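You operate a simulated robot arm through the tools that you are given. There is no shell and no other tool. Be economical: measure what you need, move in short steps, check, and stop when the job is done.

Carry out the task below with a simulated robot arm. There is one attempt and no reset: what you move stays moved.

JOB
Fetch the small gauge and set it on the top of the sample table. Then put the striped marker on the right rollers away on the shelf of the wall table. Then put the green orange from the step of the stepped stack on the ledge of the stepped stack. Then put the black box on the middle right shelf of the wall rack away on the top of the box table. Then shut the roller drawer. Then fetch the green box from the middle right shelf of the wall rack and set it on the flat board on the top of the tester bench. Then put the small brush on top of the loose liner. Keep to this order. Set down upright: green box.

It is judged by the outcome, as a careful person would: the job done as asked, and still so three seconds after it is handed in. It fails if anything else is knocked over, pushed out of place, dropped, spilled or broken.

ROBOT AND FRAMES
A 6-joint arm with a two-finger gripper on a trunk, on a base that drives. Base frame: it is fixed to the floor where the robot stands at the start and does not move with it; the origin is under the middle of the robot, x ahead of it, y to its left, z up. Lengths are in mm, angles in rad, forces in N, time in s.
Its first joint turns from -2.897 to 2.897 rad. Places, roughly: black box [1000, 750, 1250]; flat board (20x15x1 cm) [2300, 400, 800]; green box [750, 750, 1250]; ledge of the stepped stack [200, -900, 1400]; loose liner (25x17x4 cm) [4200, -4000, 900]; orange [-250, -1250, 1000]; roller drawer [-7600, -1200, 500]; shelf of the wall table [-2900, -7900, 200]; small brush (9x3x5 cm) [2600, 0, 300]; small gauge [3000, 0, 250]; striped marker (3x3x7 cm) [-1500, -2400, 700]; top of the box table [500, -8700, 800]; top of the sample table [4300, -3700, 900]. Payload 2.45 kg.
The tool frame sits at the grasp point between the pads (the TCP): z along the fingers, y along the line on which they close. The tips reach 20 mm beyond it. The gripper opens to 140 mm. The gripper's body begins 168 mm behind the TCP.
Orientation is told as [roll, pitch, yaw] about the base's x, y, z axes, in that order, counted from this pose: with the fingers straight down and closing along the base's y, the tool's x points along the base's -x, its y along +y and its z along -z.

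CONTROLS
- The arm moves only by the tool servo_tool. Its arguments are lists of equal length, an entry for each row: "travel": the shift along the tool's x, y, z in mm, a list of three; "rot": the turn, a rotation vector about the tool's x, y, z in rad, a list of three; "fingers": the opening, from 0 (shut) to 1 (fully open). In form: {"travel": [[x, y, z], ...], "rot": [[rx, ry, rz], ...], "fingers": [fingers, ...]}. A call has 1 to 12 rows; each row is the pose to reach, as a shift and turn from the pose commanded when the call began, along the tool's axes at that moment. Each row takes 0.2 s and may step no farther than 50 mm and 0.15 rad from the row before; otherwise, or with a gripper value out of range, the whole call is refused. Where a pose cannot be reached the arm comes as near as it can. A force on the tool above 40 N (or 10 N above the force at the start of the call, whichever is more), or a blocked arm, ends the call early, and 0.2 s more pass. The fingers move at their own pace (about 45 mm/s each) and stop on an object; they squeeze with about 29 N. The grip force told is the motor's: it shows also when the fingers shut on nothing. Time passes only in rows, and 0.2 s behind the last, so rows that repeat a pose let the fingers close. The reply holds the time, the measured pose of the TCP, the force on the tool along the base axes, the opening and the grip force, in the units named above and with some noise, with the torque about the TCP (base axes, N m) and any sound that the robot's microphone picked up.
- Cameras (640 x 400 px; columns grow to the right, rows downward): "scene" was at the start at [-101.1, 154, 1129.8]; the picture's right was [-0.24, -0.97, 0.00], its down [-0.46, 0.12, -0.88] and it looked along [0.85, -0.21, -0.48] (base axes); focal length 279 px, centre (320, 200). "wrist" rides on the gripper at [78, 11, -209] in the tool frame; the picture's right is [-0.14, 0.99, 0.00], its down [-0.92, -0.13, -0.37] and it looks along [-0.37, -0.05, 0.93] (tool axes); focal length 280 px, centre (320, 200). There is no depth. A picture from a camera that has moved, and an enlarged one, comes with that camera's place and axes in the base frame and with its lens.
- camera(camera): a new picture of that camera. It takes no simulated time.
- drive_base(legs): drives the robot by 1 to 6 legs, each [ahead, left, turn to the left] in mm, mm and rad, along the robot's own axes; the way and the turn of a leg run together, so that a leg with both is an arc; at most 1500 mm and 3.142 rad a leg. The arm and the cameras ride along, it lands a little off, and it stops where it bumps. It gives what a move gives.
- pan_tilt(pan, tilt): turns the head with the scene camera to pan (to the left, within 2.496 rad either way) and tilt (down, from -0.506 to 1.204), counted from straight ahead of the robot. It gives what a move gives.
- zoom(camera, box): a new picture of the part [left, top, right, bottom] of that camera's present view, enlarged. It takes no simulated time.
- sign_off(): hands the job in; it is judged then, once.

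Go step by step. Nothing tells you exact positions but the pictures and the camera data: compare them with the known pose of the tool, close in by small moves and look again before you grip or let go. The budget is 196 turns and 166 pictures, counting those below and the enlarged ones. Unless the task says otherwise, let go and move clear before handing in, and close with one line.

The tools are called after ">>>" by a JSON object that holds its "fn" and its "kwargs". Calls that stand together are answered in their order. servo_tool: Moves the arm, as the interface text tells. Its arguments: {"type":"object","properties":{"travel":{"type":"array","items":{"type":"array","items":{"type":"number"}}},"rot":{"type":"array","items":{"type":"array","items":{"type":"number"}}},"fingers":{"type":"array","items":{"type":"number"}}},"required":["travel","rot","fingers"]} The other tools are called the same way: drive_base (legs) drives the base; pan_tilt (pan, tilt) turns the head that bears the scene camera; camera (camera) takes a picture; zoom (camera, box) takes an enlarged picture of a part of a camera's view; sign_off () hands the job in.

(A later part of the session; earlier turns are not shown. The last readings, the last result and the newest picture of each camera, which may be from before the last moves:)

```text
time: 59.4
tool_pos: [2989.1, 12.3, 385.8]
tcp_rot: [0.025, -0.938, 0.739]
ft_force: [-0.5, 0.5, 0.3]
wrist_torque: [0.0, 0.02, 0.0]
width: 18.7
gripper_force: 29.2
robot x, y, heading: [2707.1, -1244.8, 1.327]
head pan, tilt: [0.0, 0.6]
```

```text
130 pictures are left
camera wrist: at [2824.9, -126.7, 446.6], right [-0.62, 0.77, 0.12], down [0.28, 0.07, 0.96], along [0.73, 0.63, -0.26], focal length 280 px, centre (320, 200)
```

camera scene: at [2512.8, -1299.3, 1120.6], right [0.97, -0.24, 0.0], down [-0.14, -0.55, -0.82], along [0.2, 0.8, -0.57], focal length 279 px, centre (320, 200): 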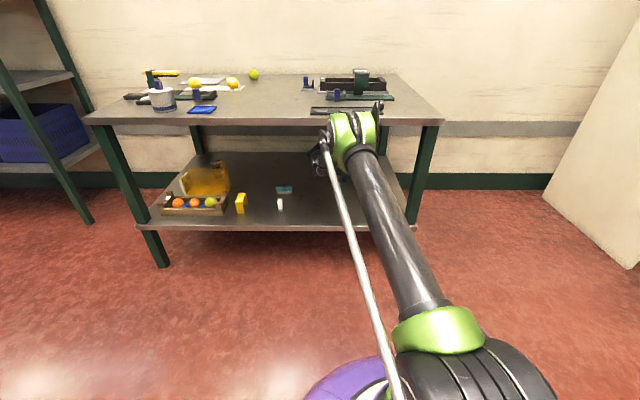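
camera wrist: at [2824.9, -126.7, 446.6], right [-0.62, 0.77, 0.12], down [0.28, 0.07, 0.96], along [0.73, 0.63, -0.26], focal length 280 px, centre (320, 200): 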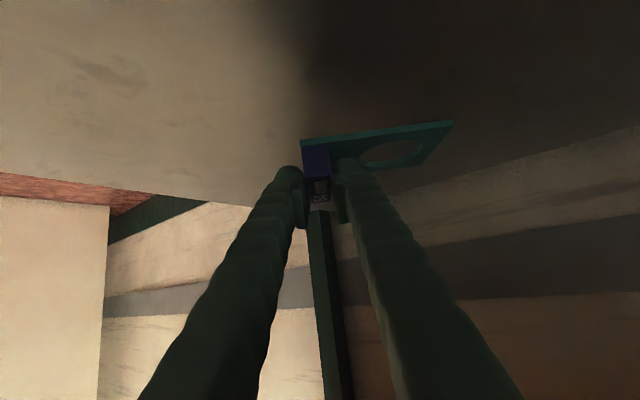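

Holding securely. Backing out of the bench 380 mm.

>>> {"fn": "drive_base", "kwargs": {"legs": [[-380, 0, 0]]}}

>>> {"fn": "pan_tilt", "kwargs": {"pan": -1.2, "tilt": 0.3}}

>>> {"fn": "camera", "kwargs": {"camera": "scene"}}

>>> {"fn": "pan_tilt", "kwargs": {"pan": -2.2, "tilt": 0.3}}

>>> {"fn": "camera", "kwargs": {"camera": "scene"}}

```text
time: 61.8
tool_pos: [2892.9, -359.7, 385.9]
tcp_rot: [0.024, -0.937, 0.74]
ft_force: [0.1, 0.7, -1.1]
wrist_torque: [-0.03, 0.03, -0.04]
width: 18.5
gripper_force: 29.1
robot x, y, heading: [2618.4, -1616.2, 1.333]
head pan, tilt: [0.0, 0.6]
```

```text
time: 63.2
tool_pos: [2893.1, -358.6, 384.5]
tcp_rot: [0.025, -0.937, 0.74]
ft_force: [0.4, -0.1, -0.5]
wrist_torque: [0.0, -0.02, 0.01]
width: 18.5
gripper_force: 29.1
robot x, y, heading: [2616.9, -1614.5, 1.329]
head pan, tilt: [-1.201, 0.3]
```

```text
129 pictures are left
camera scene: at [2493.2, -1745.8, 1148.1], right [0.13, -0.99, 0.0], down [-0.29, -0.04, -0.96], along [0.95, 0.13, -0.3], focal length 279 px, centre (320, 200)
```

scene: 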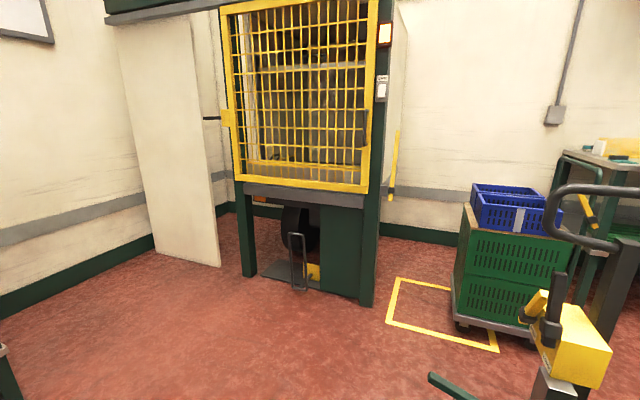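

```text
time: 64.5
tool_pos: [2893.7, -358.8, 384.9]
tcp_rot: [0.024, -0.936, 0.739]
ft_force: [-0.1, 0.5, -1.2]
wrist_torque: [-0.02, 0.01, -0.02]
width: 18.7
gripper_force: 29.1
robot x, y, heading: [2612.5, -1615.5, 1.33]
head pan, tilt: [-2.201, 0.3]
```

```text
128 pictures are left
camera scene: at [2461.0, -1829.3, 1148.1], right [-0.76, -0.65, 0.0], down [-0.19, 0.23, -0.96], along [0.62, -0.73, -0.3], focal length 279 px, centre (320, 200)
```

scene: 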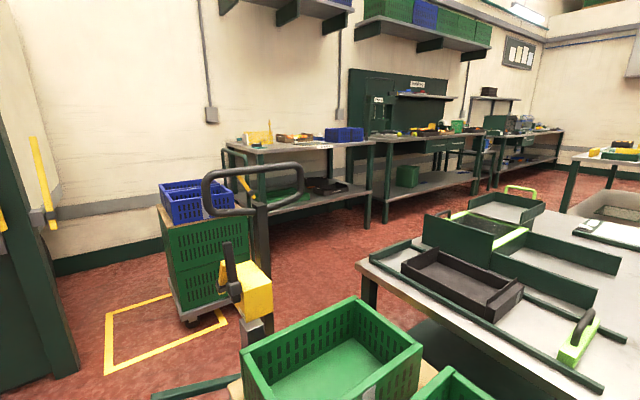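

Now outside; I retract the arm from the bench and raise it to carry height.

>>> {"fn": "servo_tool", "kwargs": {"travel": [[18, -21, -25], [37, -42, -50], [55, -62, -75], [74, -83, -100], [36, -83, -128], [-2, -83, -156], [-40, -83, -184], [-78, -83, -212], [-116, -83, -240], [-154, -83, -268], [-192, -83, -296], [-230, -83, -324]], "rot": [[0, 0, 0], [0, 0, 0], [0, 0, 0], [0, 0, 0], [0, 0, 0], [0, 0, 0], [0, 0, 0], [0, 0, 0], [0, 0, 0], [0, 0, 0], [0, 0, 0], [0, 0, 0]], "fingers": [0, 0, 0, 0, 0, 0, 0, 0, 0, 0, 0, 0]}}

```text
time: 67.1
tool_pos: [2864.7, -509.2, 761.3]
tcp_rot: [0.025, -0.936, 0.741]
ft_force: [0.3, 0.7, -1.0]
wrist_torque: [-0.01, -0.01, -0.02]
width: 18.7
gripper_force: 29.0
robot x, y, heading: [2616.5, -1617.6, 1.325]
head pan, tilt: [-2.201, 0.3]
```

>>> {"fn": "servo_tool", "kwargs": {"travel": [[-38, 0, -28], [-77, 0, -57], [-115, 0, -85], [-154, 0, -113], [-192, 0, -142], [-170, -25, -172], [-148, -50, -202], [-126, -75, -232], [-104, -100, -262], [-82, -125, -292], [-60, -150, -322], [-38, -175, -352]], "rot": [[0, 0, 0], [0, 0, 0], [0, 0, 0], [0, 0, 0], [0, 0, 0], [0, 0, 0], [0, 0, 0], [0, 0, 0], [0, 0, 0], [0, 0, 0], [0, 0, 0], [0, 0, 0]], "fingers": [0, 0, 0, 0, 0, 0, 0, 0, 0, 0, 0, 0]}}

>>> {"fn": "drive_base", "kwargs": {"legs": [[300, 0, 0], [0, 0, -1.33]]}}

>>> {"fn": "pan_tilt", "kwargs": {"pan": -1.1, "tilt": 0.4}}

>>> {"fn": "camera", "kwargs": {"camera": "scene"}}

```text
time: 69.7
tool_pos: [2797.2, -819.1, 997.3]
tcp_rot: [0.023, -0.938, 0.74]
ft_force: [0.8, 0.8, -0.9]
wrist_torque: [0.0, 0.0, -0.07]
width: 18.6
gripper_force: 29.4
robot x, y, heading: [2615.0, -1615.1, 1.333]
head pan, tilt: [-2.201, 0.3]
```

```text
time: 75.0
tool_pos: [3504.7, -1313.2, 997.5]
tcp_rot: [0.026, -0.937, -0.591]
ft_force: [0.2, 0.4, -0.5]
wrist_torque: [-0.02, 0.02, 0.01]
width: 18.4
gripper_force: 29.0
robot x, y, heading: [2685.9, -1323.5, -0.001]
head pan, tilt: [-2.201, 0.3]
```

```text
time: 76.3
tool_pos: [3505.0, -1312.3, 998.2]
tcp_rot: [0.025, -0.937, -0.591]
ft_force: [-0.3, -0.3, -0.6]
wrist_torque: [0.02, 0.0, 0.03]
width: 18.6
gripper_force: 28.8
robot x, y, heading: [2688.2, -1326.8, -0.001]
head pan, tilt: [-1.1, 0.4]
```

```text
127 pictures are left
camera scene: at [2538.6, -1231.7, 1138.8], right [-0.89, -0.45, 0.0], down [-0.18, 0.35, -0.92], along [0.42, -0.82, -0.39], focal length 279 px, centre (320, 200)
```

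scene: 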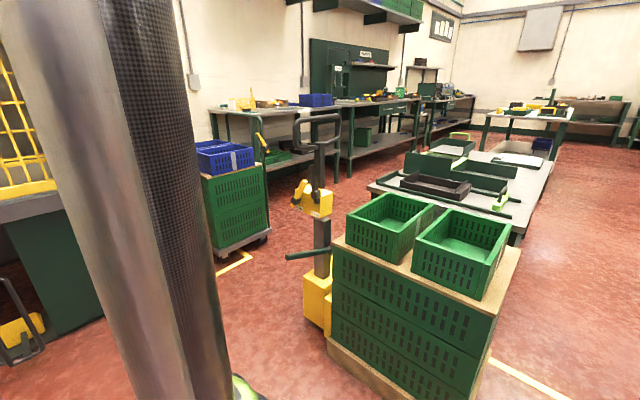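

The passage between the pallet stacker (≈3000–3180, -2150) and the crate cart (≈3770+, -2370..) is around x≈3500. I'll turn south at a safe spot and drive down that lane.

>>> {"fn": "drive_base", "kwargs": {"legs": [[210, 225, 0], [0, 0, -1.57], [0, 600, 0], [800, 0, 0]]}}

>>> {"fn": "pan_tilt", "kwargs": {"pan": 0.4, "tilt": 0.5}}

>>> {"fn": "camera", "kwargs": {"camera": "scene"}}

>>> {"fn": "pan_tilt", "kwargs": {"pan": -0.6, "tilt": 0.6}}

>>> {"fn": "camera", "kwargs": {"camera": "scene"}}

```text
time: 89.1
tool_pos: [3486.2, -2722.7, 997.7]
tcp_rot: [0.022, -0.936, -2.176]
ft_force: [0.0, -0.1, -0.4]
wrist_torque: [-0.01, 0.01, 0.02]
width: 18.4
gripper_force: 28.8
robot x, y, heading: [3484.1, -1903.0, -1.581]
head pan, tilt: [-1.1, 0.4]
```

```text
time: 90.7
tool_pos: [3487.4, -2721.4, 996.2]
tcp_rot: [0.025, -0.938, -2.173]
ft_force: [-0.8, 1.0, -0.9]
wrist_torque: [0.02, 0.02, 0.0]
width: 18.4
gripper_force: 29.4
robot x, y, heading: [3485.3, -1904.2, -1.581]
head pan, tilt: [0.4, 0.499]
```

```text
126 pictures are left
camera scene: at [3696.2, -1798.7, 1129.6], right [-0.93, -0.38, 0.0], down [-0.18, 0.44, -0.88], along [0.33, -0.81, -0.48], focal length 279 px, centre (320, 200)
```

scene: 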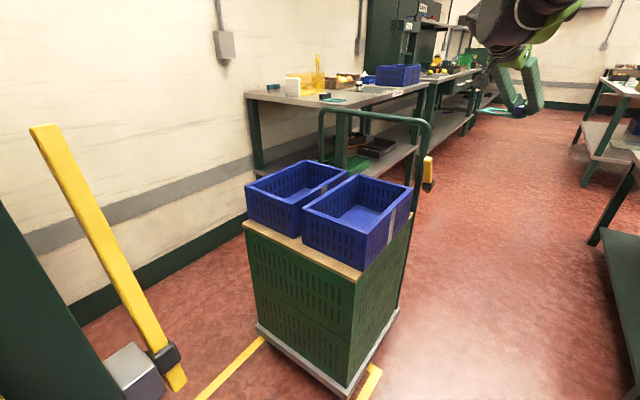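

```text
time: 92.0
tool_pos: [3486.8, -2721.9, 996.8]
tcp_rot: [0.024, -0.937, -2.175]
ft_force: [0.2, -0.7, -1.2]
wrist_torque: [0.0, -0.01, -0.02]
width: 18.5
gripper_force: 29.0
robot x, y, heading: [3485.6, -1904.6, -1.587]
head pan, tilt: [-0.6, 0.6]
```

```text
125 pictures are left
camera scene: at [3611.1, -1786.8, 1120.6], right [-0.82, 0.57, 0.0], down [0.32, 0.46, -0.83], along [-0.47, -0.68, -0.56], focal length 279 px, centre (320, 200)
```

scene: 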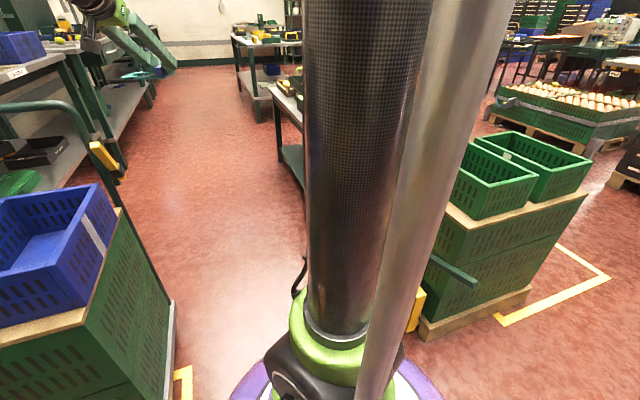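

The cart's far west corner is at about (3690,-2820). I need the sorting-table's corner on the other side before threading this lane.

>>> {"fn": "drive_base", "kwargs": {"legs": [[300, -100, 0]]}}

>>> {"fn": "pan_tilt", "kwargs": {"pan": -1.0, "tilt": 0.6}}

>>> {"fn": "camera", "kwargs": {"camera": "scene"}}

>>> {"fn": "pan_tilt", "kwargs": {"pan": 0.3, "tilt": 0.8}}

>>> {"fn": "camera", "kwargs": {"camera": "scene"}}

```text
time: 94.1
tool_pos: [3383.2, -3017.5, 997.3]
tcp_rot: [0.021, -0.939, -2.182]
ft_force: [0.1, 0.7, -0.7]
wrist_torque: [0.01, -0.04, 0.11]
width: 18.5
gripper_force: 28.8
robot x, y, heading: [3386.9, -2195.1, -1.593]
head pan, tilt: [-0.6, 0.6]
```

```text
time: 95.0
tool_pos: [3383.5, -3017.6, 997.2]
tcp_rot: [0.024, -0.936, -2.185]
ft_force: [0.2, 0.0, -0.1]
wrist_torque: [0.0, 0.02, -0.01]
width: 18.5
gripper_force: 28.8
robot x, y, heading: [3384.8, -2201.3, -1.595]
head pan, tilt: [-1.0, 0.6]
```

```text
124 pictures are left
camera scene: at [3490.7, -2058.6, 1120.6], right [-0.52, 0.85, 0.0], down [0.48, 0.3, -0.83], along [-0.7, -0.43, -0.56], focal length 279 px, centre (320, 200)
```

scene: 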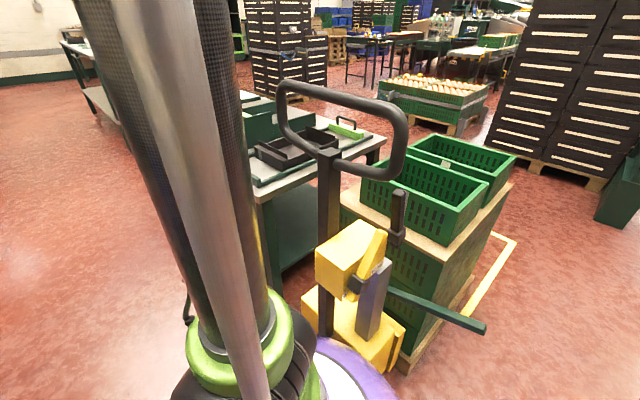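

```text
time: 96.4
tool_pos: [3382.2, -3018.0, 997.2]
tcp_rot: [0.023, -0.936, -2.183]
ft_force: [-0.4, -0.4, -1.0]
wrist_torque: [0.0, 0.0, 0.0]
width: 18.5
gripper_force: 28.6
robot x, y, heading: [3385.3, -2200.4, -1.591]
head pan, tilt: [0.3, 0.799]
```

```text
123 pictures are left
camera scene: at [3588.1, -2089.8, 1103.7], right [-0.96, -0.28, 0.0], down [-0.2, 0.69, -0.7], along [0.19, -0.67, -0.72], focal length 279 px, centre (320, 200)
```

scene: 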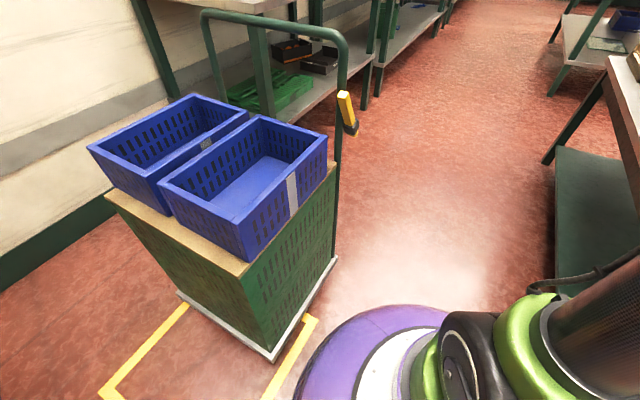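

The lane (parallel to the bench, ≈-14°) is ~760 mm wide; the base is ~620 mm. I'll center, align heading to the lane, and drive through.

>>> {"fn": "drive_base", "kwargs": {"legs": [[26, 90, 0], [0, 0, -0.262], [300, 0, 0]]}}

>>> {"fn": "pan_tilt", "kwargs": {"pan": 0.5, "tilt": 0.9}}

>>> {"fn": "camera", "kwargs": {"camera": "scene"}}

```text
time: 100.1
tool_pos: [3177.8, -3304.2, 996.5]
tcp_rot: [0.027, -0.938, -2.444]
ft_force: [-0.4, -0.2, -0.1]
wrist_torque: [0.0, 0.0, -0.02]
width: 18.4
gripper_force: 29.6
robot x, y, heading: [3394.9, -2511.8, -1.856]
head pan, tilt: [0.3, 0.799]
```

```text
time: 100.8
tool_pos: [3177.6, -3306.3, 997.5]
tcp_rot: [0.026, -0.937, -2.444]
ft_force: [0.6, 0.0, 0.2]
wrist_torque: [-0.01, 0.01, -0.04]
width: 18.5
gripper_force: 28.8
robot x, y, heading: [3391.1, -2511.5, -1.851]
head pan, tilt: [0.499, 0.901]
```

```text
122 pictures are left
camera scene: at [3630.8, -2454.4, 1095.8], right [-0.98, -0.22, 0.0], down [-0.17, 0.77, -0.62], along [0.13, -0.61, -0.78], focal length 279 px, centre (320, 200)
```

scene: 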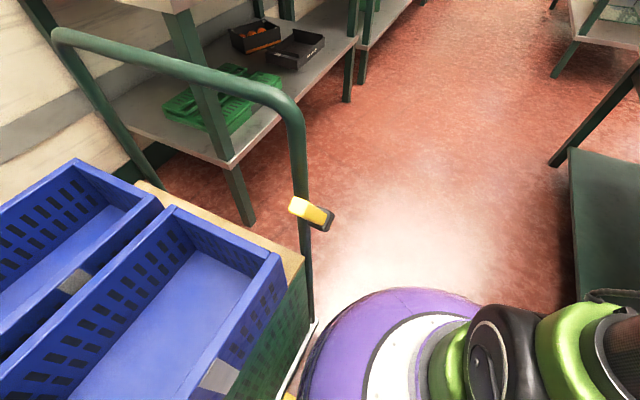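

Margins look like ~65 mm per side; continuing straight through.

>>> {"fn": "drive_base", "kwargs": {"legs": [[800, 0, 0]]}}

>>> {"fn": "pan_tilt", "kwargs": {"pan": 1.4, "tilt": 0.4}}

>>> {"fn": "camera", "kwargs": {"camera": "scene"}}

```text
time: 105.1
tool_pos: [2962.5, -4081.8, 997.5]
tcp_rot: [0.024, -0.937, -2.436]
ft_force: [0.6, -0.5, 0.0]
wrist_torque: [0.0, 0.02, 0.0]
width: 18.6
gripper_force: 28.8
robot x, y, heading: [3170.8, -3289.9, -1.845]
head pan, tilt: [0.499, 0.901]
```

```text
time: 106.3
tool_pos: [2961.2, -4081.8, 997.3]
tcp_rot: [0.024, -0.938, -2.436]
ft_force: [-0.3, -0.7, -1.0]
wrist_torque: [0.03, 0.04, 0.0]
width: 18.5
gripper_force: 29.0
robot x, y, heading: [3174.5, -3288.5, -1.844]
head pan, tilt: [1.4, 0.4]
```

```text
121 pictures are left
camera scene: at [3475.9, -3194.5, 1138.7], right [-0.43, -0.9, 0.0], down [-0.35, 0.17, -0.92], along [0.83, -0.4, -0.39], focal length 279 px, centre (320, 200)
```

scene: 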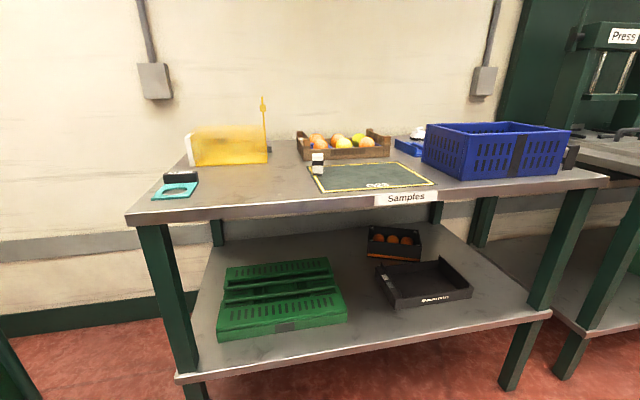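

The sample table is ahead: another gauge at left, a dark yellow-bordered mat (the liner?), a blue bin. Zooming for details.

>>> {"fn": "zoom", "kwargs": {"camera": "scene", "box": [120, 90, 440, 230]}}

```text
2.00 times, centred on (280, 160) of scene
camera zoom: at [3475.9, -3194.5, 1138.7], right [-0.43, -0.9, 0.0], down [-0.35, 0.17, -0.92], along [0.83, -0.4, -0.39], focal length 559 px, centre (400, 280)
```

zoom: 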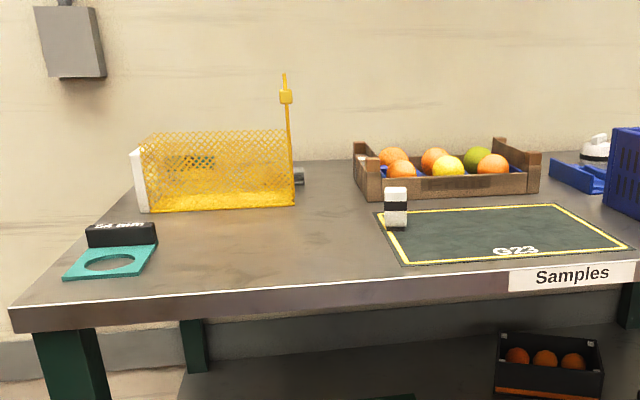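

Plan: set the gauge in the free area left of the mat, near (4150, -3375). Turning to face it.

>>> {"fn": "drive_base", "kwargs": {"legs": [[0, 0, 1.755]]}}

>>> {"fn": "pan_tilt", "kwargs": {"pan": -0.15, "tilt": 0.45}}

>>> {"fn": "camera", "kwargs": {"camera": "scene"}}

>>> {"fn": "camera", "kwargs": {"camera": "wrist"}}

```text
time: 111.0
tool_pos: [3987.5, -3357.9, 997.4]
tcp_rot: [0.025, -0.936, -0.69]
ft_force: [-0.1, 1.1, -0.7]
wrist_torque: [0.0, 0.01, 0.01]
width: 18.3
gripper_force: 28.6
robot x, y, heading: [3171.7, -3292.8, -0.097]
head pan, tilt: [1.4, 0.4]
```

```text
time: 112.6
tool_pos: [3987.6, -3359.3, 996.5]
tcp_rot: [0.025, -0.937, -0.69]
ft_force: [-0.2, 0.3, -0.4]
wrist_torque: [0.01, -0.03, -0.02]
width: 18.6
gripper_force: 29.0
robot x, y, heading: [3172.5, -3291.7, -0.101]
head pan, tilt: [-0.15, 0.45]
```

```text
119 pictures are left
camera scene: at [3089.7, -3119.7, 1134.1], right [-0.24, -0.97, 0.0], down [-0.42, 0.11, -0.9], along [0.87, -0.22, -0.44], focal length 279 px, centre (320, 200)
```

scene: 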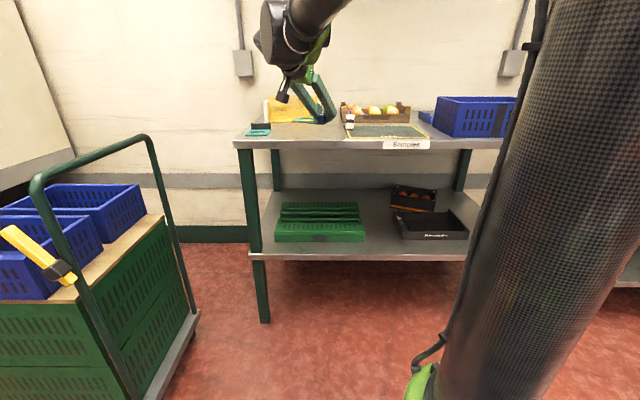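

```text
118 pictures are left
camera wrist: at [3824.7, -3216.6, 1058.2], right [0.68, 0.72, 0.12], down [0.11, -0.26, 0.96], along [0.73, -0.64, -0.26], focal length 280 px, centre (320, 200)
```

wrist: 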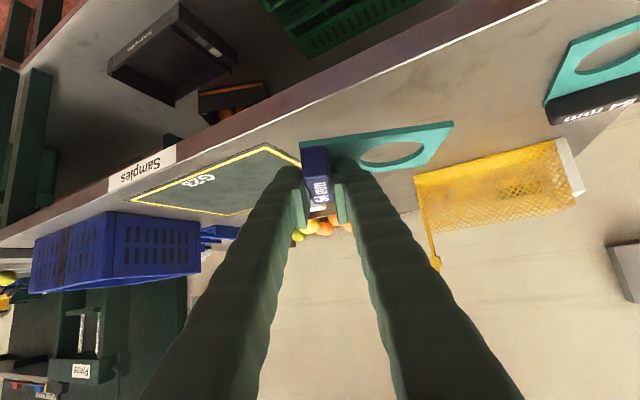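

Table top ≈ z 898. Moving over the free spot and lowering to about 47 mm above contact height.

>>> {"fn": "servo_tool", "kwargs": {"travel": [[-20, 15, 27], [-40, 30, 54], [-60, 44, 82], [-80, 59, 109], [-60, 59, 124], [-38, 59, 140]], "rot": [[0, 0, 0], [0, 0, 0], [0, 0, 0], [0, 0, 0], [0, 0, 0], [0, 0, 0]], "fingers": [0, 0, 0, 0, 0, 0]}}

>>> {"fn": "camera", "kwargs": {"camera": "wrist"}}

>>> {"fn": "zoom", "kwargs": {"camera": "scene", "box": [220, 60, 460, 180]}}

```text
time: 114.0
tool_pos: [4131.0, -3395.5, 946.6]
tcp_rot: [0.026, -0.939, -0.691]
ft_force: [0.2, 0.3, -0.3]
wrist_torque: [-0.04, -0.01, 0.02]
width: 18.6
gripper_force: 29.4
robot x, y, heading: [3172.1, -3288.1, -0.091]
head pan, tilt: [-0.15, 0.45]
```

```text
117 pictures are left
camera wrist: at [3968.0, -3253.8, 1006.8], right [0.68, 0.72, 0.12], down [0.11, -0.26, 0.96], along [0.73, -0.64, -0.26], focal length 280 px, centre (320, 200)
```

wrist: 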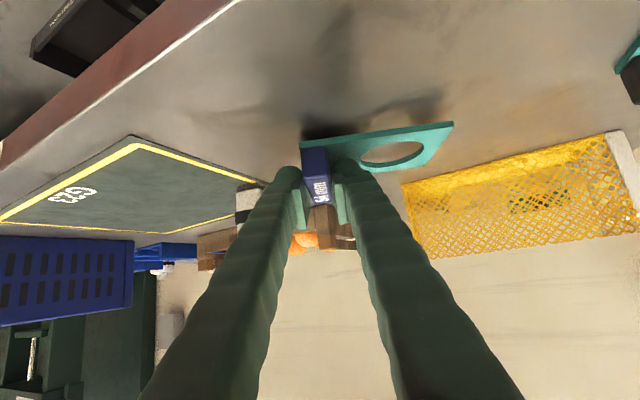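

```text
2.67 times, centred on (340, 120) of scene
camera zoom: at [3089.7, -3119.8, 1134.1], right [-0.25, -0.97, 0.0], down [-0.42, 0.11, -0.9], along [0.87, -0.22, -0.44], focal length 745 px, centre (267, 413)
```

zoom: 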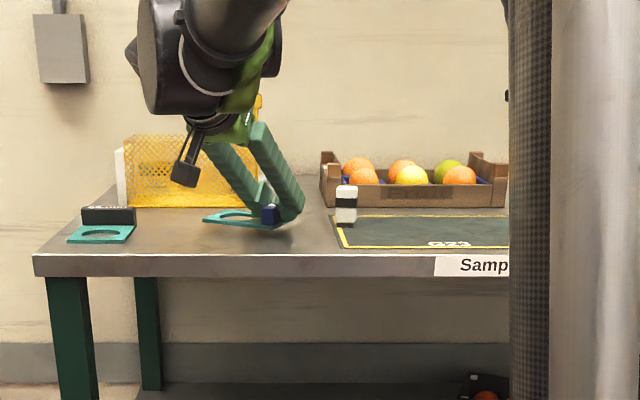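

Just above the table; lowering gently.

>>> {"fn": "servo_tool", "kwargs": {"travel": [[2.4, 0, 1.8], [4.8, 0, 3.6], [7.2, 0, 5.3], [9.7, 0, 7.1]], "rot": [[0, 0, 0], [0, 0, 0], [0, 0, 0], [0, 0, 0]], "fingers": [0, 0, 0, 0]}}

>>> {"fn": "servo_tool", "kwargs": {"travel": [[1.6, 0, 1.2], [3.2, 0, 2.4]], "rot": [[0, 0, 0], [0, 0, 0]], "fingers": [0, 0]}}

>>> {"fn": "zoom", "kwargs": {"camera": "wrist", "box": [240, 80, 480, 230]}}

```text
time: 115.0
tool_pos: [4130.1, -3395.8, 935.9]
tcp_rot: [0.024, -0.941, -0.69]
ft_force: [1.1, -0.3, 15.4]
wrist_torque: [-0.03, -0.21, -0.04]
width: 18.6
gripper_force: 29.3
robot x, y, heading: [3166.7, -3287.6, -0.094]
head pan, tilt: [-0.15, 0.45]
```

```text
time: 115.6
tool_pos: [4131.2, -3395.5, 931.1]
tcp_rot: [0.024, -0.938, -0.69]
ft_force: [0.4, -3.2, 25.6]
wrist_torque: [0.03, -0.29, -0.15]
width: 18.2
gripper_force: 28.8
robot x, y, heading: [3173.9, -3285.8, -0.099]
head pan, tilt: [-0.15, 0.45]
```

```text
2.67 times, centred on (360, 155) of wrist
camera zoom: at [3967.6, -3253.8, 992.0], right [0.68, 0.72, 0.13], down [0.11, -0.26, 0.96], along [0.73, -0.64, -0.26], focal length 748 px, centre (213, 320)
```

zoom: 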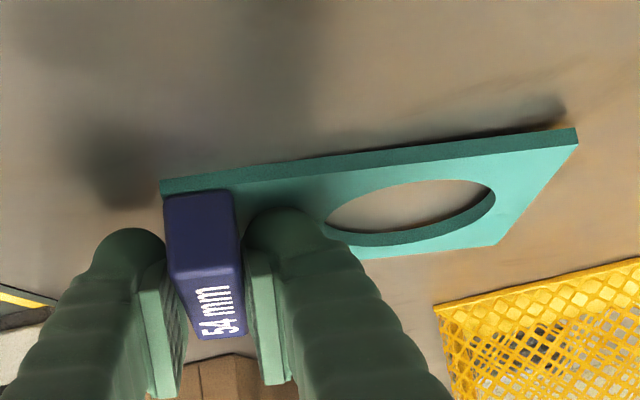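

Contact made (25 N). Relieve slightly, open, and withdraw back-up along the tool axis.

>>> {"fn": "servo_tool", "kwargs": {"travel": [[-1.6, 0, -1.2], [-1.6, 0, -1.2], [-1.6, 0, -1.2], [-1.6, 0, -1.2], [-12, 0, -9], [-30, 0, -23]], "rot": [[0, 0, 0], [0, 0, 0], [0, 0, 0], [0, 0, 0], [0, 0, 0], [0, 0, 0]], "fingers": [0, 0.2, 0.3, 0.3, 0.3, 0.3]}}

>>> {"fn": "camera", "kwargs": {"camera": "wrist"}}

```text
time: 117.0
tool_pos: [4129.4, -3396.5, 967.7]
tcp_rot: [0.025, -0.936, -0.69]
ft_force: [-0.3, -0.5, -0.7]
wrist_torque: [-0.01, 0.02, -0.05]
width: 41.8
gripper_force: 0.1
robot x, y, heading: [3172.0, -3289.2, -0.097]
head pan, tilt: [-0.15, 0.45]
```

```text
114 pictures are left
camera wrist: at [3967.2, -3253.8, 1028.7], right [0.68, 0.72, 0.12], down [0.11, -0.26, 0.96], along [0.73, -0.64, -0.26], focal length 280 px, centre (320, 200)
```

wrist: 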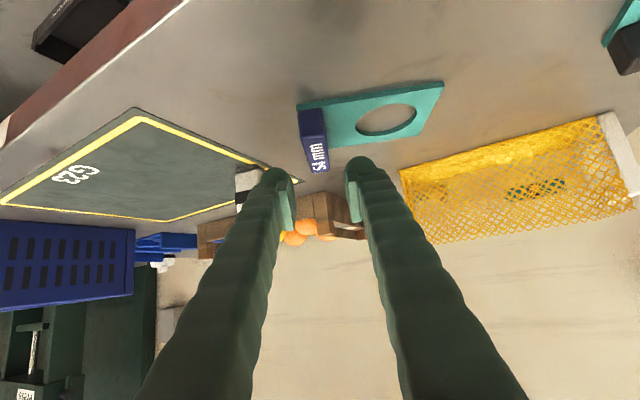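

Gauge is set down flat. Now retract the arm and bring the tool back to vertical for the next pick.

>>> {"fn": "servo_tool", "kwargs": {"travel": [[-20, 0, -15], [1, -24, -44], [22, -48, -73], [43, -72, -102], [64, -96, -131], [85, -120, -160]], "rot": [[0, 0, 0], [0, 0, 0], [0, 0, 0], [0, 0, 0], [0, 0, 0], [0, 0, 0]], "fingers": [0.3, 0.3, 0.3, 0.3, 0.3, 0.3]}}

>>> {"fn": "servo_tool", "kwargs": {"travel": [[0, 0, 0], [0, 0, 0], [0, 0, 0], [0, 0, 0], [0, 0, 0], [0, 0, 0], [0, 0, 0]], "rot": [[0, 0.14, 0], [0, 0.28, 0], [0, 0.42, 0], [0, 0.56, 0], [0, 0.7, 0], [0, 0.84, 0], [0, 0.937, 0]], "fingers": [0.3, 0.3, 0.3, 0.3, 0.3, 0.3, 0.3]}}

>>> {"fn": "pan_tilt", "kwargs": {"pan": 0.2, "tilt": 0.5}}

>>> {"fn": "camera", "kwargs": {"camera": "scene"}}

```text
time: 118.4
tool_pos: [3914.4, -3378.3, 991.1]
tcp_rot: [0.026, -0.936, -0.69]
ft_force: [1.2, 0.2, 0.7]
wrist_torque: [0.03, 0.04, -0.05]
width: 41.7
gripper_force: 0.0
robot x, y, heading: [3169.0, -3289.4, -0.1]
head pan, tilt: [-0.15, 0.45]
```

```text
time: 120.0
tool_pos: [3914.6, -3378.2, 991.6]
tcp_rot: [0.016, 0.0, -0.67]
ft_force: [-0.9, 0.3, 0.4]
wrist_torque: [0.03, -0.08, 0.01]
width: 41.9
gripper_force: 0.1
robot x, y, heading: [3172.6, -3295.0, -0.098]
head pan, tilt: [-0.15, 0.45]
```

```text
time: 120.8
tool_pos: [3914.4, -3378.8, 991.9]
tcp_rot: [0.015, 0.0, -0.669]
ft_force: [0.1, 0.4, -0.4]
wrist_torque: [0.0, -0.02, -0.01]
width: 41.9
gripper_force: 0.0
robot x, y, heading: [3168.6, -3291.5, -0.101]
head pan, tilt: [0.201, 0.499]
```

```text
113 pictures are left
camera scene: at [3091.1, -3088.0, 1129.7], right [0.1, -0.99, 0.0], down [-0.48, -0.05, -0.88], along [0.87, 0.09, -0.48], focal length 279 px, centre (320, 200)
```

scene: 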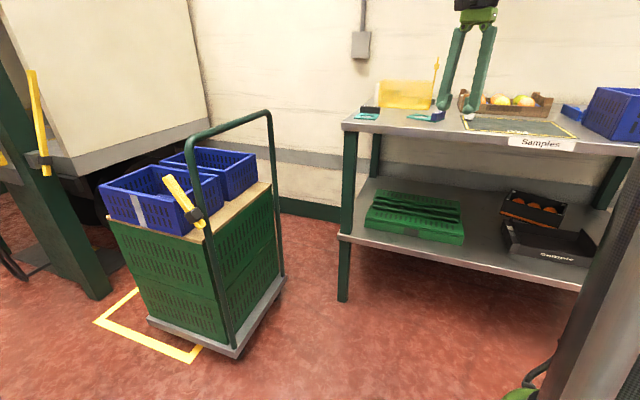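

Now to plan the route west to the rollers. Looking southwest and west.

>>> {"fn": "pan_tilt", "kwargs": {"pan": -1.7, "tilt": 0.35}}

>>> {"fn": "camera", "kwargs": {"camera": "scene"}}

>>> {"fn": "pan_tilt", "kwargs": {"pan": -2.45, "tilt": 0.35}}

>>> {"fn": "camera", "kwargs": {"camera": "scene"}}

```text
time: 122.7
tool_pos: [3915.9, -3378.8, 991.4]
tcp_rot: [0.014, -0.002, -0.67]
ft_force: [0.4, 0.4, 0.0]
wrist_torque: [0.0, -0.01, 0.02]
width: 42.0
gripper_force: 0.1
robot x, y, heading: [3173.3, -3292.7, -0.096]
head pan, tilt: [-1.7, 0.351]
```

```text
112 pictures are left
camera scene: at [2979.7, -3188.0, 1143.4], right [-0.97, 0.22, 0.0], down [0.08, 0.34, -0.94], along [-0.21, -0.92, -0.34], focal length 279 px, centre (320, 200)
```

scene: 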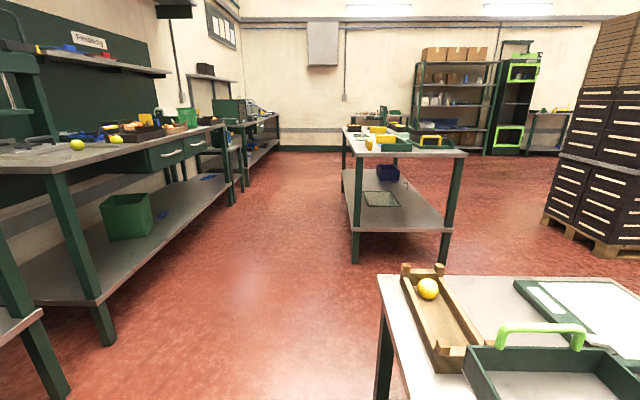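

```text
time: 123.8
tool_pos: [3915.2, -3378.2, 992.9]
tcp_rot: [0.012, -0.001, -0.671]
ft_force: [0.0, 0.1, 0.1]
wrist_torque: [0.0, -0.01, 0.01]
width: 42.3
gripper_force: 0.0
robot x, y, heading: [3172.9, -3292.2, -0.1]
head pan, tilt: [-2.45, 0.351]
```

```text
111 pictures are left
camera scene: at [2923.4, -3149.4, 1143.4], right [-0.56, 0.83, 0.0], down [0.28, 0.19, -0.94], along [-0.78, -0.53, -0.34], focal length 279 px, centre (320, 200)
```

scene: 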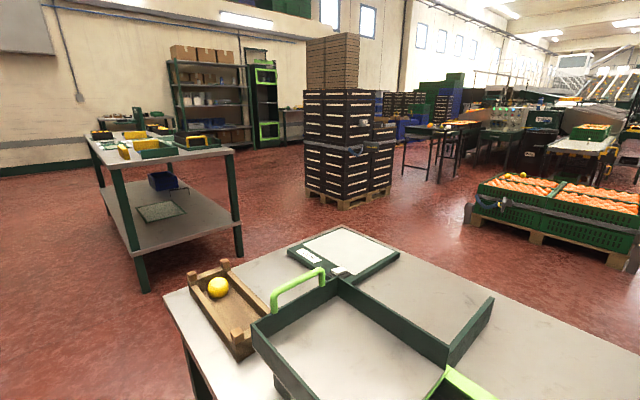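

The known-clear way back is the lane north. I turn and reverse through it in stages.

>>> {"fn": "drive_base", "kwargs": {"legs": [[0, 0, -1.752], [-250, 0, 0]]}}

```text
time: 129.9
tool_pos: [3009.4, -3764.3, 991.3]
tcp_rot: [0.013, 0.0, -2.442]
ft_force: [-0.2, 0.0, -1.2]
wrist_torque: [0.04, 0.03, 0.02]
width: 41.8
gripper_force: 0.1
robot x, y, heading: [3243.0, -3052.2, -1.872]
head pan, tilt: [-2.45, 0.351]
```

>>> {"fn": "drive_base", "kwargs": {"legs": [[0, 8, 0.02], [-450, 0, 0]]}}

>>> {"fn": "drive_base", "kwargs": {"legs": [[-430, 0, 0]]}}

```text
time: 132.9
tool_pos: [3157.4, -3338.0, 993.5]
tcp_rot: [0.014, 0.002, -2.421]
ft_force: [-0.1, 0.4, 0.0]
wrist_torque: [0.05, 0.0, 0.01]
width: 41.8
gripper_force: 0.1
robot x, y, heading: [3378.4, -2622.7, -1.848]
head pan, tilt: [-2.45, 0.351]
```

```text
time: 135.6
tool_pos: [3275.4, -2926.0, 991.3]
tcp_rot: [0.013, 0.001, -2.421]
ft_force: [-0.4, 0.1, 0.4]
wrist_torque: [-0.02, 0.0, 0.0]
width: 41.9
gripper_force: 0.0
robot x, y, heading: [3493.7, -2212.4, -1.849]
head pan, tilt: [-2.45, 0.351]
```

>>> {"fn": "drive_base", "kwargs": {"legs": [[0, 0, 0.27], [-1100, 0, 0], [0, -600, 0], [0, 0, -1.565]]}}

>>> {"fn": "drive_base", "kwargs": {"legs": [[400, -110, 0], [600, -440, 0], [600, -310, 0], [1300, -100, 0], [800, 0, 0]]}}

>>> {"fn": "pan_tilt", "kwargs": {"pan": 0.9, "tilt": 0.35}}

>>> {"fn": "camera", "kwargs": {"camera": "scene"}}

```text
time: 148.9
tool_pos: [2163.9, -1067.9, 992.6]
tcp_rot: [0.014, 0.0, 2.55]
ft_force: [-0.9, 0.8, -0.1]
wrist_torque: [-0.02, -0.01, 0.01]
width: 42.0
gripper_force: 0.0
robot x, y, heading: [2911.9, -1098.5, 3.121]
head pan, tilt: [-2.45, 0.351]
```

```text
time: 168.5
tool_pos: [-1530.3, -74.9, 991.6]
tcp_rot: [0.013, -0.001, 2.563]
ft_force: [0.0, -0.1, -0.1]
wrist_torque: [-0.01, 0.0, 0.0]
width: 42.1
gripper_force: 0.0
robot x, y, heading: [-779.0, -93.8, 3.135]
head pan, tilt: [-2.45, 0.351]
```

```text
time: 171.3
tool_pos: [-1530.5, -75.3, 992.1]
tcp_rot: [0.014, 0.001, 2.564]
ft_force: [0.0, 0.1, 0.2]
wrist_torque: [0.0, 0.01, 0.01]
width: 41.9
gripper_force: 0.0
robot x, y, heading: [-782.6, -93.8, 3.136]
head pan, tilt: [0.901, 0.351]
```

```text
110 pictures are left
camera scene: at [-650.2, -343.1, 1143.3], right [-0.78, 0.63, 0.0], down [0.22, 0.27, -0.94], along [-0.59, -0.73, -0.34], focal length 279 px, centre (320, 200)
```

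scene: 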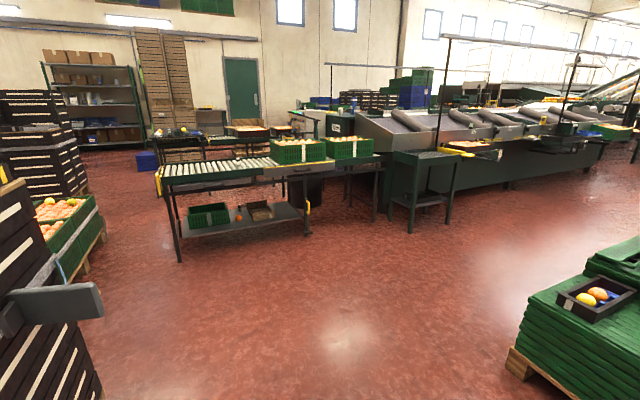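

The roller conveyor is in view. Zooming to find the striped marker.

>>> {"fn": "zoom", "kwargs": {"camera": "scene", "box": [150, 110, 390, 240]}}

```text
2.67 times, centred on (270, 175) of scene
camera zoom: at [-650.2, -343.1, 1143.3], right [-0.78, 0.63, 0.0], down [0.22, 0.27, -0.94], along [-0.59, -0.73, -0.34], focal length 745 px, centre (453, 267)
```

zoom: 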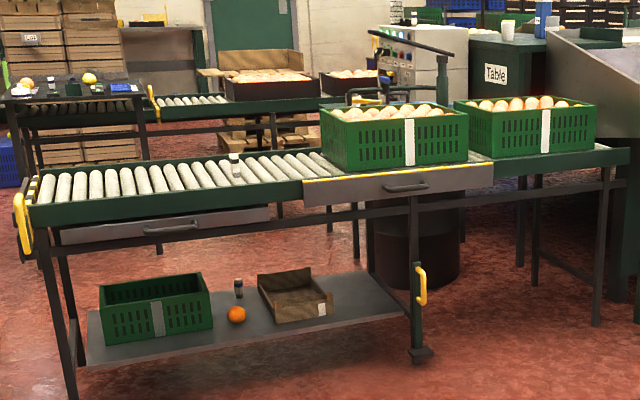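

The marker (white, dark band) stands on the rollers near (-1436,-2255). I'll drive to face the conveyor perpendicularly.

>>> {"fn": "drive_base", "kwargs": {"legs": [[354, 500, 0], [0, 813, 0], [0, 0, 1.242]]}}

>>> {"fn": "pan_tilt", "kwargs": {"pan": 0.15, "tilt": 0.5}}

>>> {"fn": "camera", "kwargs": {"camera": "scene"}}

>>> {"fn": "camera", "kwargs": {"camera": "wrist"}}

```text
time: 181.8
tool_pos: [-1408.1, -2107.8, 992.7]
tcp_rot: [0.013, -0.001, -2.484]
ft_force: [-0.1, -0.3, 0.3]
wrist_torque: [-0.02, 0.02, -0.04]
width: 41.9
gripper_force: 0.1
robot x, y, heading: [-1143.1, -1408.9, -1.912]
head pan, tilt: [0.901, 0.351]
```

```text
time: 182.9
tool_pos: [-1407.8, -2105.8, 991.7]
tcp_rot: [0.012, 0.001, -2.483]
ft_force: [0.4, -0.1, -0.9]
wrist_torque: [0.02, -0.02, -0.01]
width: 42.0
gripper_force: 0.0
robot x, y, heading: [-1142.7, -1409.1, -1.912]
head pan, tilt: [0.15, 0.499]
```

```text
108 pictures are left
camera scene: at [-932.2, -1375.2, 1129.7], right [-0.98, 0.19, 0.0], down [0.09, 0.47, -0.88], along [-0.17, -0.86, -0.48], focal length 279 px, centre (320, 200)
```

scene: 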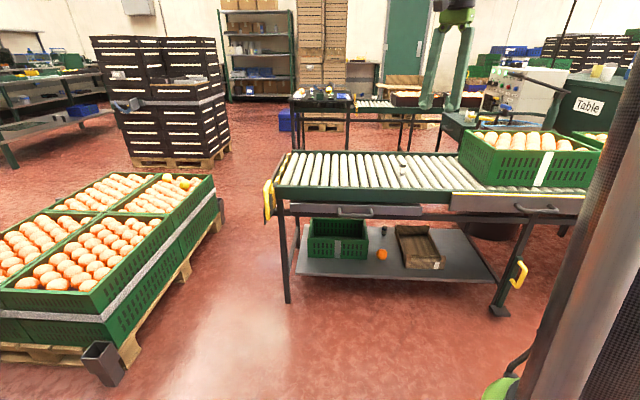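

```text
107 pictures are left
camera wrist: at [-1342.3, -2064.7, 1201.4], right [0.5, -0.87, 0.01], down [-0.81, -0.46, 0.37], along [-0.31, -0.19, -0.93], focal length 280 px, centre (320, 200)
```

wrist: 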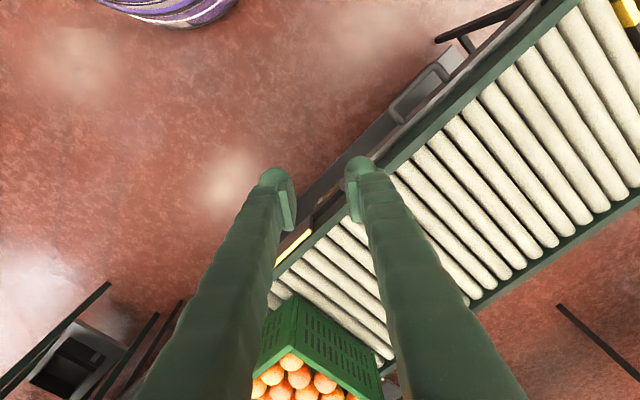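

>>> {"fn": "zoom", "kwargs": {"camera": "scene", "box": [330, 120, 490, 220]}}

>>> {"fn": "pan_tilt", "kwargs": {"pan": -0.4, "tilt": 0.4}}

>>> {"fn": "camera", "kwargs": {"camera": "scene"}}

```text
4.00 times, centred on (410, 170) of scene
camera zoom: at [-932.2, -1375.2, 1129.7], right [-0.98, 0.19, 0.0], down [0.09, 0.47, -0.88], along [-0.17, -0.86, -0.48], focal length 1118 px, centre (-40, 320)
```

zoom: 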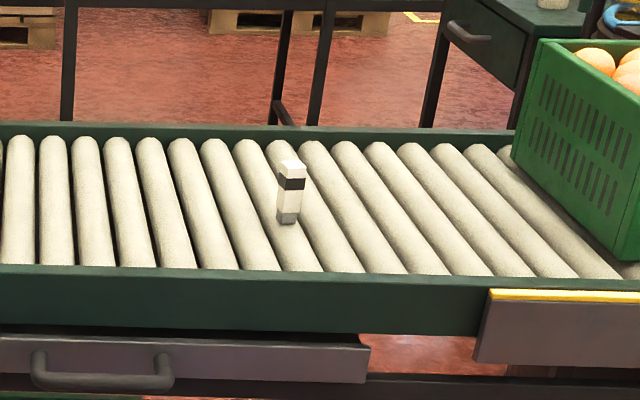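

```text
time: 183.9
tool_pos: [-1409.4, -2107.2, 991.8]
tcp_rot: [0.014, 0.0, -2.483]
ft_force: [1.4, -0.3, -0.2]
wrist_torque: [-0.03, 0.0, 0.02]
width: 42.0
gripper_force: 0.2
robot x, y, heading: [-1142.2, -1404.2, -1.911]
head pan, tilt: [-0.4, 0.4]
```

```text
105 pictures are left
camera scene: at [-977.5, -1354.3, 1138.8], right [-0.74, 0.67, 0.0], down [0.26, 0.29, -0.92], along [-0.62, -0.68, -0.39], focal length 279 px, centre (320, 200)
```

scene: 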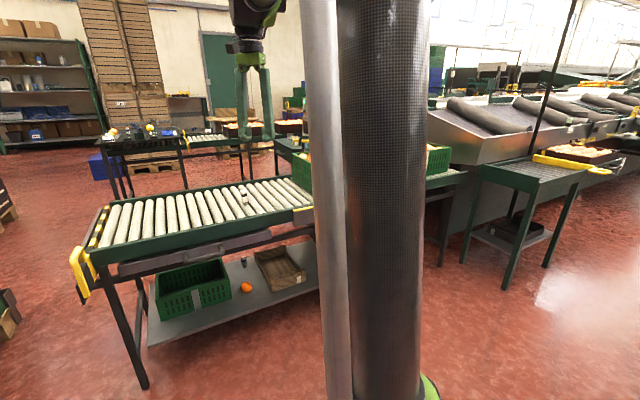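

I'll align tool azimuth with the conveyor normal and tilt it forward ~54° so the marker can be held upright for the low shelf later.

>>> {"fn": "servo_tool", "kwargs": {"travel": [[0, 0, 0], [0, 0, 0], [0, 0, 0], [0, 0, 0]], "rot": [[0, 0, -0.145], [0, 0, -0.29], [0, 0, -0.43], [0, 0, -0.57]], "fingers": [0.3, 0.4, 0.6, 0.6]}}

>>> {"fn": "servo_tool", "kwargs": {"travel": [[-10, 0, 0], [-20, 0, 10], [-30, 0, 30], [-40, 0, 60], [-50, 0, 95], [-60, 0, 130], [-60, 0, 165]], "rot": [[0, -0.14, 0], [0, -0.28, 0], [0, -0.42, 0], [0, -0.56, 0], [0, -0.7, 0], [0, -0.84, 0], [0, -0.94, 0]], "fingers": [0.6, 0.6, 0.6, 0.6, 0.6, 0.6, 0.6]}}

>>> {"fn": "camera", "kwargs": {"camera": "wrist"}}

```text
time: 184.9
tool_pos: [-1408.8, -2106.6, 992.1]
tcp_rot: [0.012, -0.009, -1.913]
ft_force: [-0.2, 0.5, 0.1]
wrist_torque: [0.01, 0.03, 0.01]
width: 84.0
gripper_force: 0.0
robot x, y, heading: [-1144.4, -1408.6, -1.914]
head pan, tilt: [-0.4, 0.4]
```

```text
time: 186.5
tool_pos: [-1427.1, -2166.6, 827.4]
tcp_rot: [0.021, -0.952, -1.929]
ft_force: [0.6, 0.0, 0.0]
wrist_torque: [-0.01, 0.0, 0.01]
width: 83.7
gripper_force: 0.0
robot x, y, heading: [-1143.1, -1407.6, -1.915]
head pan, tilt: [-0.4, 0.4]
```

```text
104 pictures are left
camera wrist: at [-1346.3, -1965.8, 885.3], right [0.9, -0.41, 0.12], down [-0.21, -0.17, 0.96], along [-0.37, -0.9, -0.24], focal length 280 px, centre (320, 200)
```

wrist: 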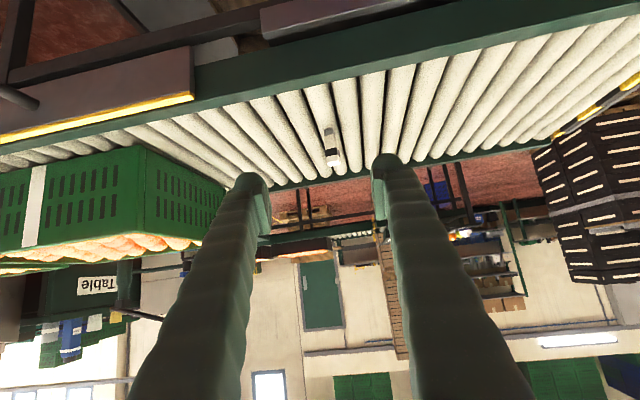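

Marker base triangulates to (-1486,-2385), rollers z≈655. Moving to a pre-grasp 75 mm short.

>>> {"fn": "servo_tool", "kwargs": {"travel": [[4, 4, 40], [9, 8, 80], [13, 13, 120], [18, 17, 160], [22, 21, 200]], "rot": [[0, 0, 0], [0, 0, 0], [0, 0, 0], [0, 0, 0], [0, 0, 0]], "fingers": [0.6, 0.6, 0.6, 0.6, 0.6]}}

>>> {"fn": "camera", "kwargs": {"camera": "wrist"}}

```text
time: 187.7
tool_pos: [-1456.0, -2314.1, 692.5]
tcp_rot: [0.019, -0.946, -1.93]
ft_force: [-0.4, 0.3, -0.1]
wrist_torque: [-0.04, 0.04, -0.01]
width: 84.0
gripper_force: 0.1
robot x, y, heading: [-1144.3, -1409.1, -1.913]
head pan, tilt: [-0.4, 0.4]
```

```text
103 pictures are left
camera wrist: at [-1374.2, -2114.5, 752.2], right [0.9, -0.41, 0.12], down [-0.21, -0.18, 0.96], along [-0.37, -0.9, -0.25], focal length 280 px, centre (320, 200)
```

wrist: 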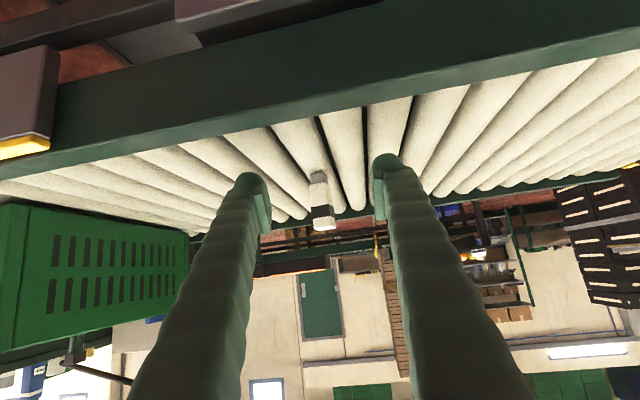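

Aligned; advance 76 mm horizontally and check.

>>> {"fn": "servo_tool", "kwargs": {"travel": [[-22, 0, 31], [-45, 0, 62]], "rot": [[0, 0, 0], [0, 0, 0]], "fingers": [0.6, 0.6]}}

>>> {"fn": "zoom", "kwargs": {"camera": "wrist", "box": [200, 90, 440, 240]}}

```text
time: 188.3
tool_pos: [-1481.1, -2387.3, 693.9]
tcp_rot: [0.019, -0.95, -1.931]
ft_force: [-0.1, 0.1, -0.1]
wrist_torque: [0.0, 0.01, 0.0]
width: 84.1
gripper_force: 0.1
robot x, y, heading: [-1147.0, -1407.2, -1.909]
head pan, tilt: [-0.4, 0.4]
```

```text
2.67 times, centred on (320, 165) of wrist
camera zoom: at [-1399.7, -2186.7, 752.7], right [0.9, -0.41, 0.12], down [-0.21, -0.18, 0.96], along [-0.37, -0.9, -0.25], focal length 748 px, centre (320, 293)
```

zoom: 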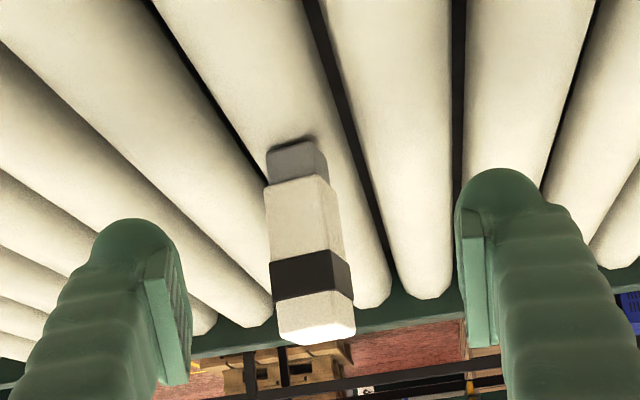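

Marker is between the pads. Close and lift.

>>> {"fn": "servo_tool", "kwargs": {"travel": [[0, 0, 0], [0, 0, 0], [0, 0, 0], [0, 0, 0], [0, 0, 0]], "rot": [[0, 0, 0], [0, 0, 0], [0, 0, 0], [0, 0, 0], [0, 0, 0]], "fingers": [0.45, 0.3, 0.2, 0.1, 0]}}

>>> {"fn": "servo_tool", "kwargs": {"travel": [[-16, 0, -12], [-40, 0, -29], [-60, 0, -50], [-80, 0, -80], [-100, 0, -110], [-100, 0, -150]], "rot": [[0, 0, 0], [0, 0, 0], [0, 0, 0], [0, 0, 0], [0, 0, 0], [0, 0, 0]], "fingers": [0, 0, 0, 0, 0, 0]}}

>>> {"fn": "zoom", "kwargs": {"camera": "wrist", "box": [200, 90, 440, 240]}}

```text
time: 189.5
tool_pos: [-1482.4, -2386.9, 693.5]
tcp_rot: [0.02, -0.948, -1.93]
ft_force: [0.1, 0.1, -0.4]
wrist_torque: [0.01, 0.0, -0.01]
width: 0.0
gripper_force: 12.7
robot x, y, heading: [-1143.3, -1407.8, -1.915]
head pan, tilt: [-0.4, 0.4]
```

```text
time: 190.9
tool_pos: [-1463.6, -2326.0, 863.3]
tcp_rot: [0.018, -0.948, -1.932]
ft_force: [-0.4, 0.3, 0.3]
wrist_torque: [0.04, 0.02, -0.03]
width: 0.2
gripper_force: 28.9
robot x, y, heading: [-1142.5, -1408.2, -1.91]
head pan, tilt: [-0.4, 0.4]
```

```text
2.67 times, centred on (320, 165) of wrist
camera zoom: at [-1381.9, -2125.5, 921.7], right [0.9, -0.41, 0.12], down [-0.21, -0.18, 0.96], along [-0.37, -0.9, -0.25], focal length 748 px, centre (320, 293)
```

zoom: 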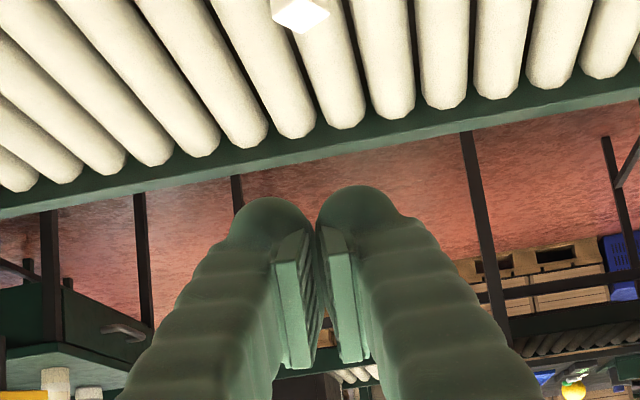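

Missed — the marker stands farther and lower: recomputed at (-1504,-2436), rollers z≈627. I reopen, go down short of it, and verify.

>>> {"fn": "servo_tool", "kwargs": {"travel": [[27, 0, 30], [55, 0, 59], [82, 1, 89], [109, 1, 118], [136, 1, 148]], "rot": [[0, 0, 0], [0, 0, 0], [0, 0, 0], [0, 0, 0], [0, 0, 0]], "fingers": [0.3, 0.5, 0.6, 0.6, 0.6]}}

>>> {"fn": "zoom", "kwargs": {"camera": "wrist", "box": [200, 90, 440, 240]}}

```text
time: 192.1
tool_pos: [-1473.4, -2364.6, 665.2]
tcp_rot: [0.019, -0.947, -1.931]
ft_force: [1.5, -0.5, -0.5]
wrist_torque: [-0.03, 0.01, 0.02]
width: 84.5
gripper_force: 0.2
robot x, y, heading: [-1144.5, -1403.1, -1.913]
head pan, tilt: [-0.4, 0.4]
```

```text
2.67 times, centred on (320, 165) of wrist
camera zoom: at [-1391.5, -2164.0, 723.3], right [0.9, -0.41, 0.12], down [-0.21, -0.18, 0.96], along [-0.37, -0.9, -0.25], focal length 748 px, centre (320, 293)
```

zoom: 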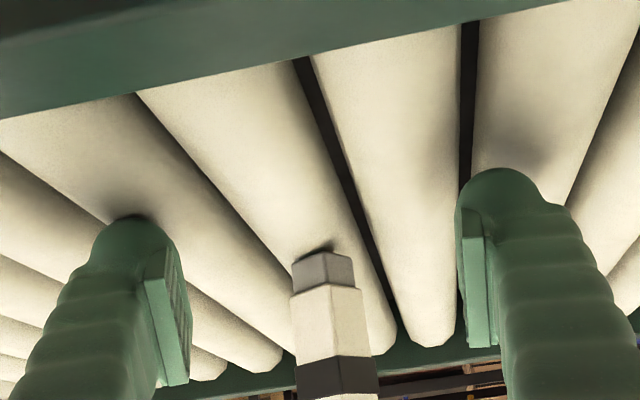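

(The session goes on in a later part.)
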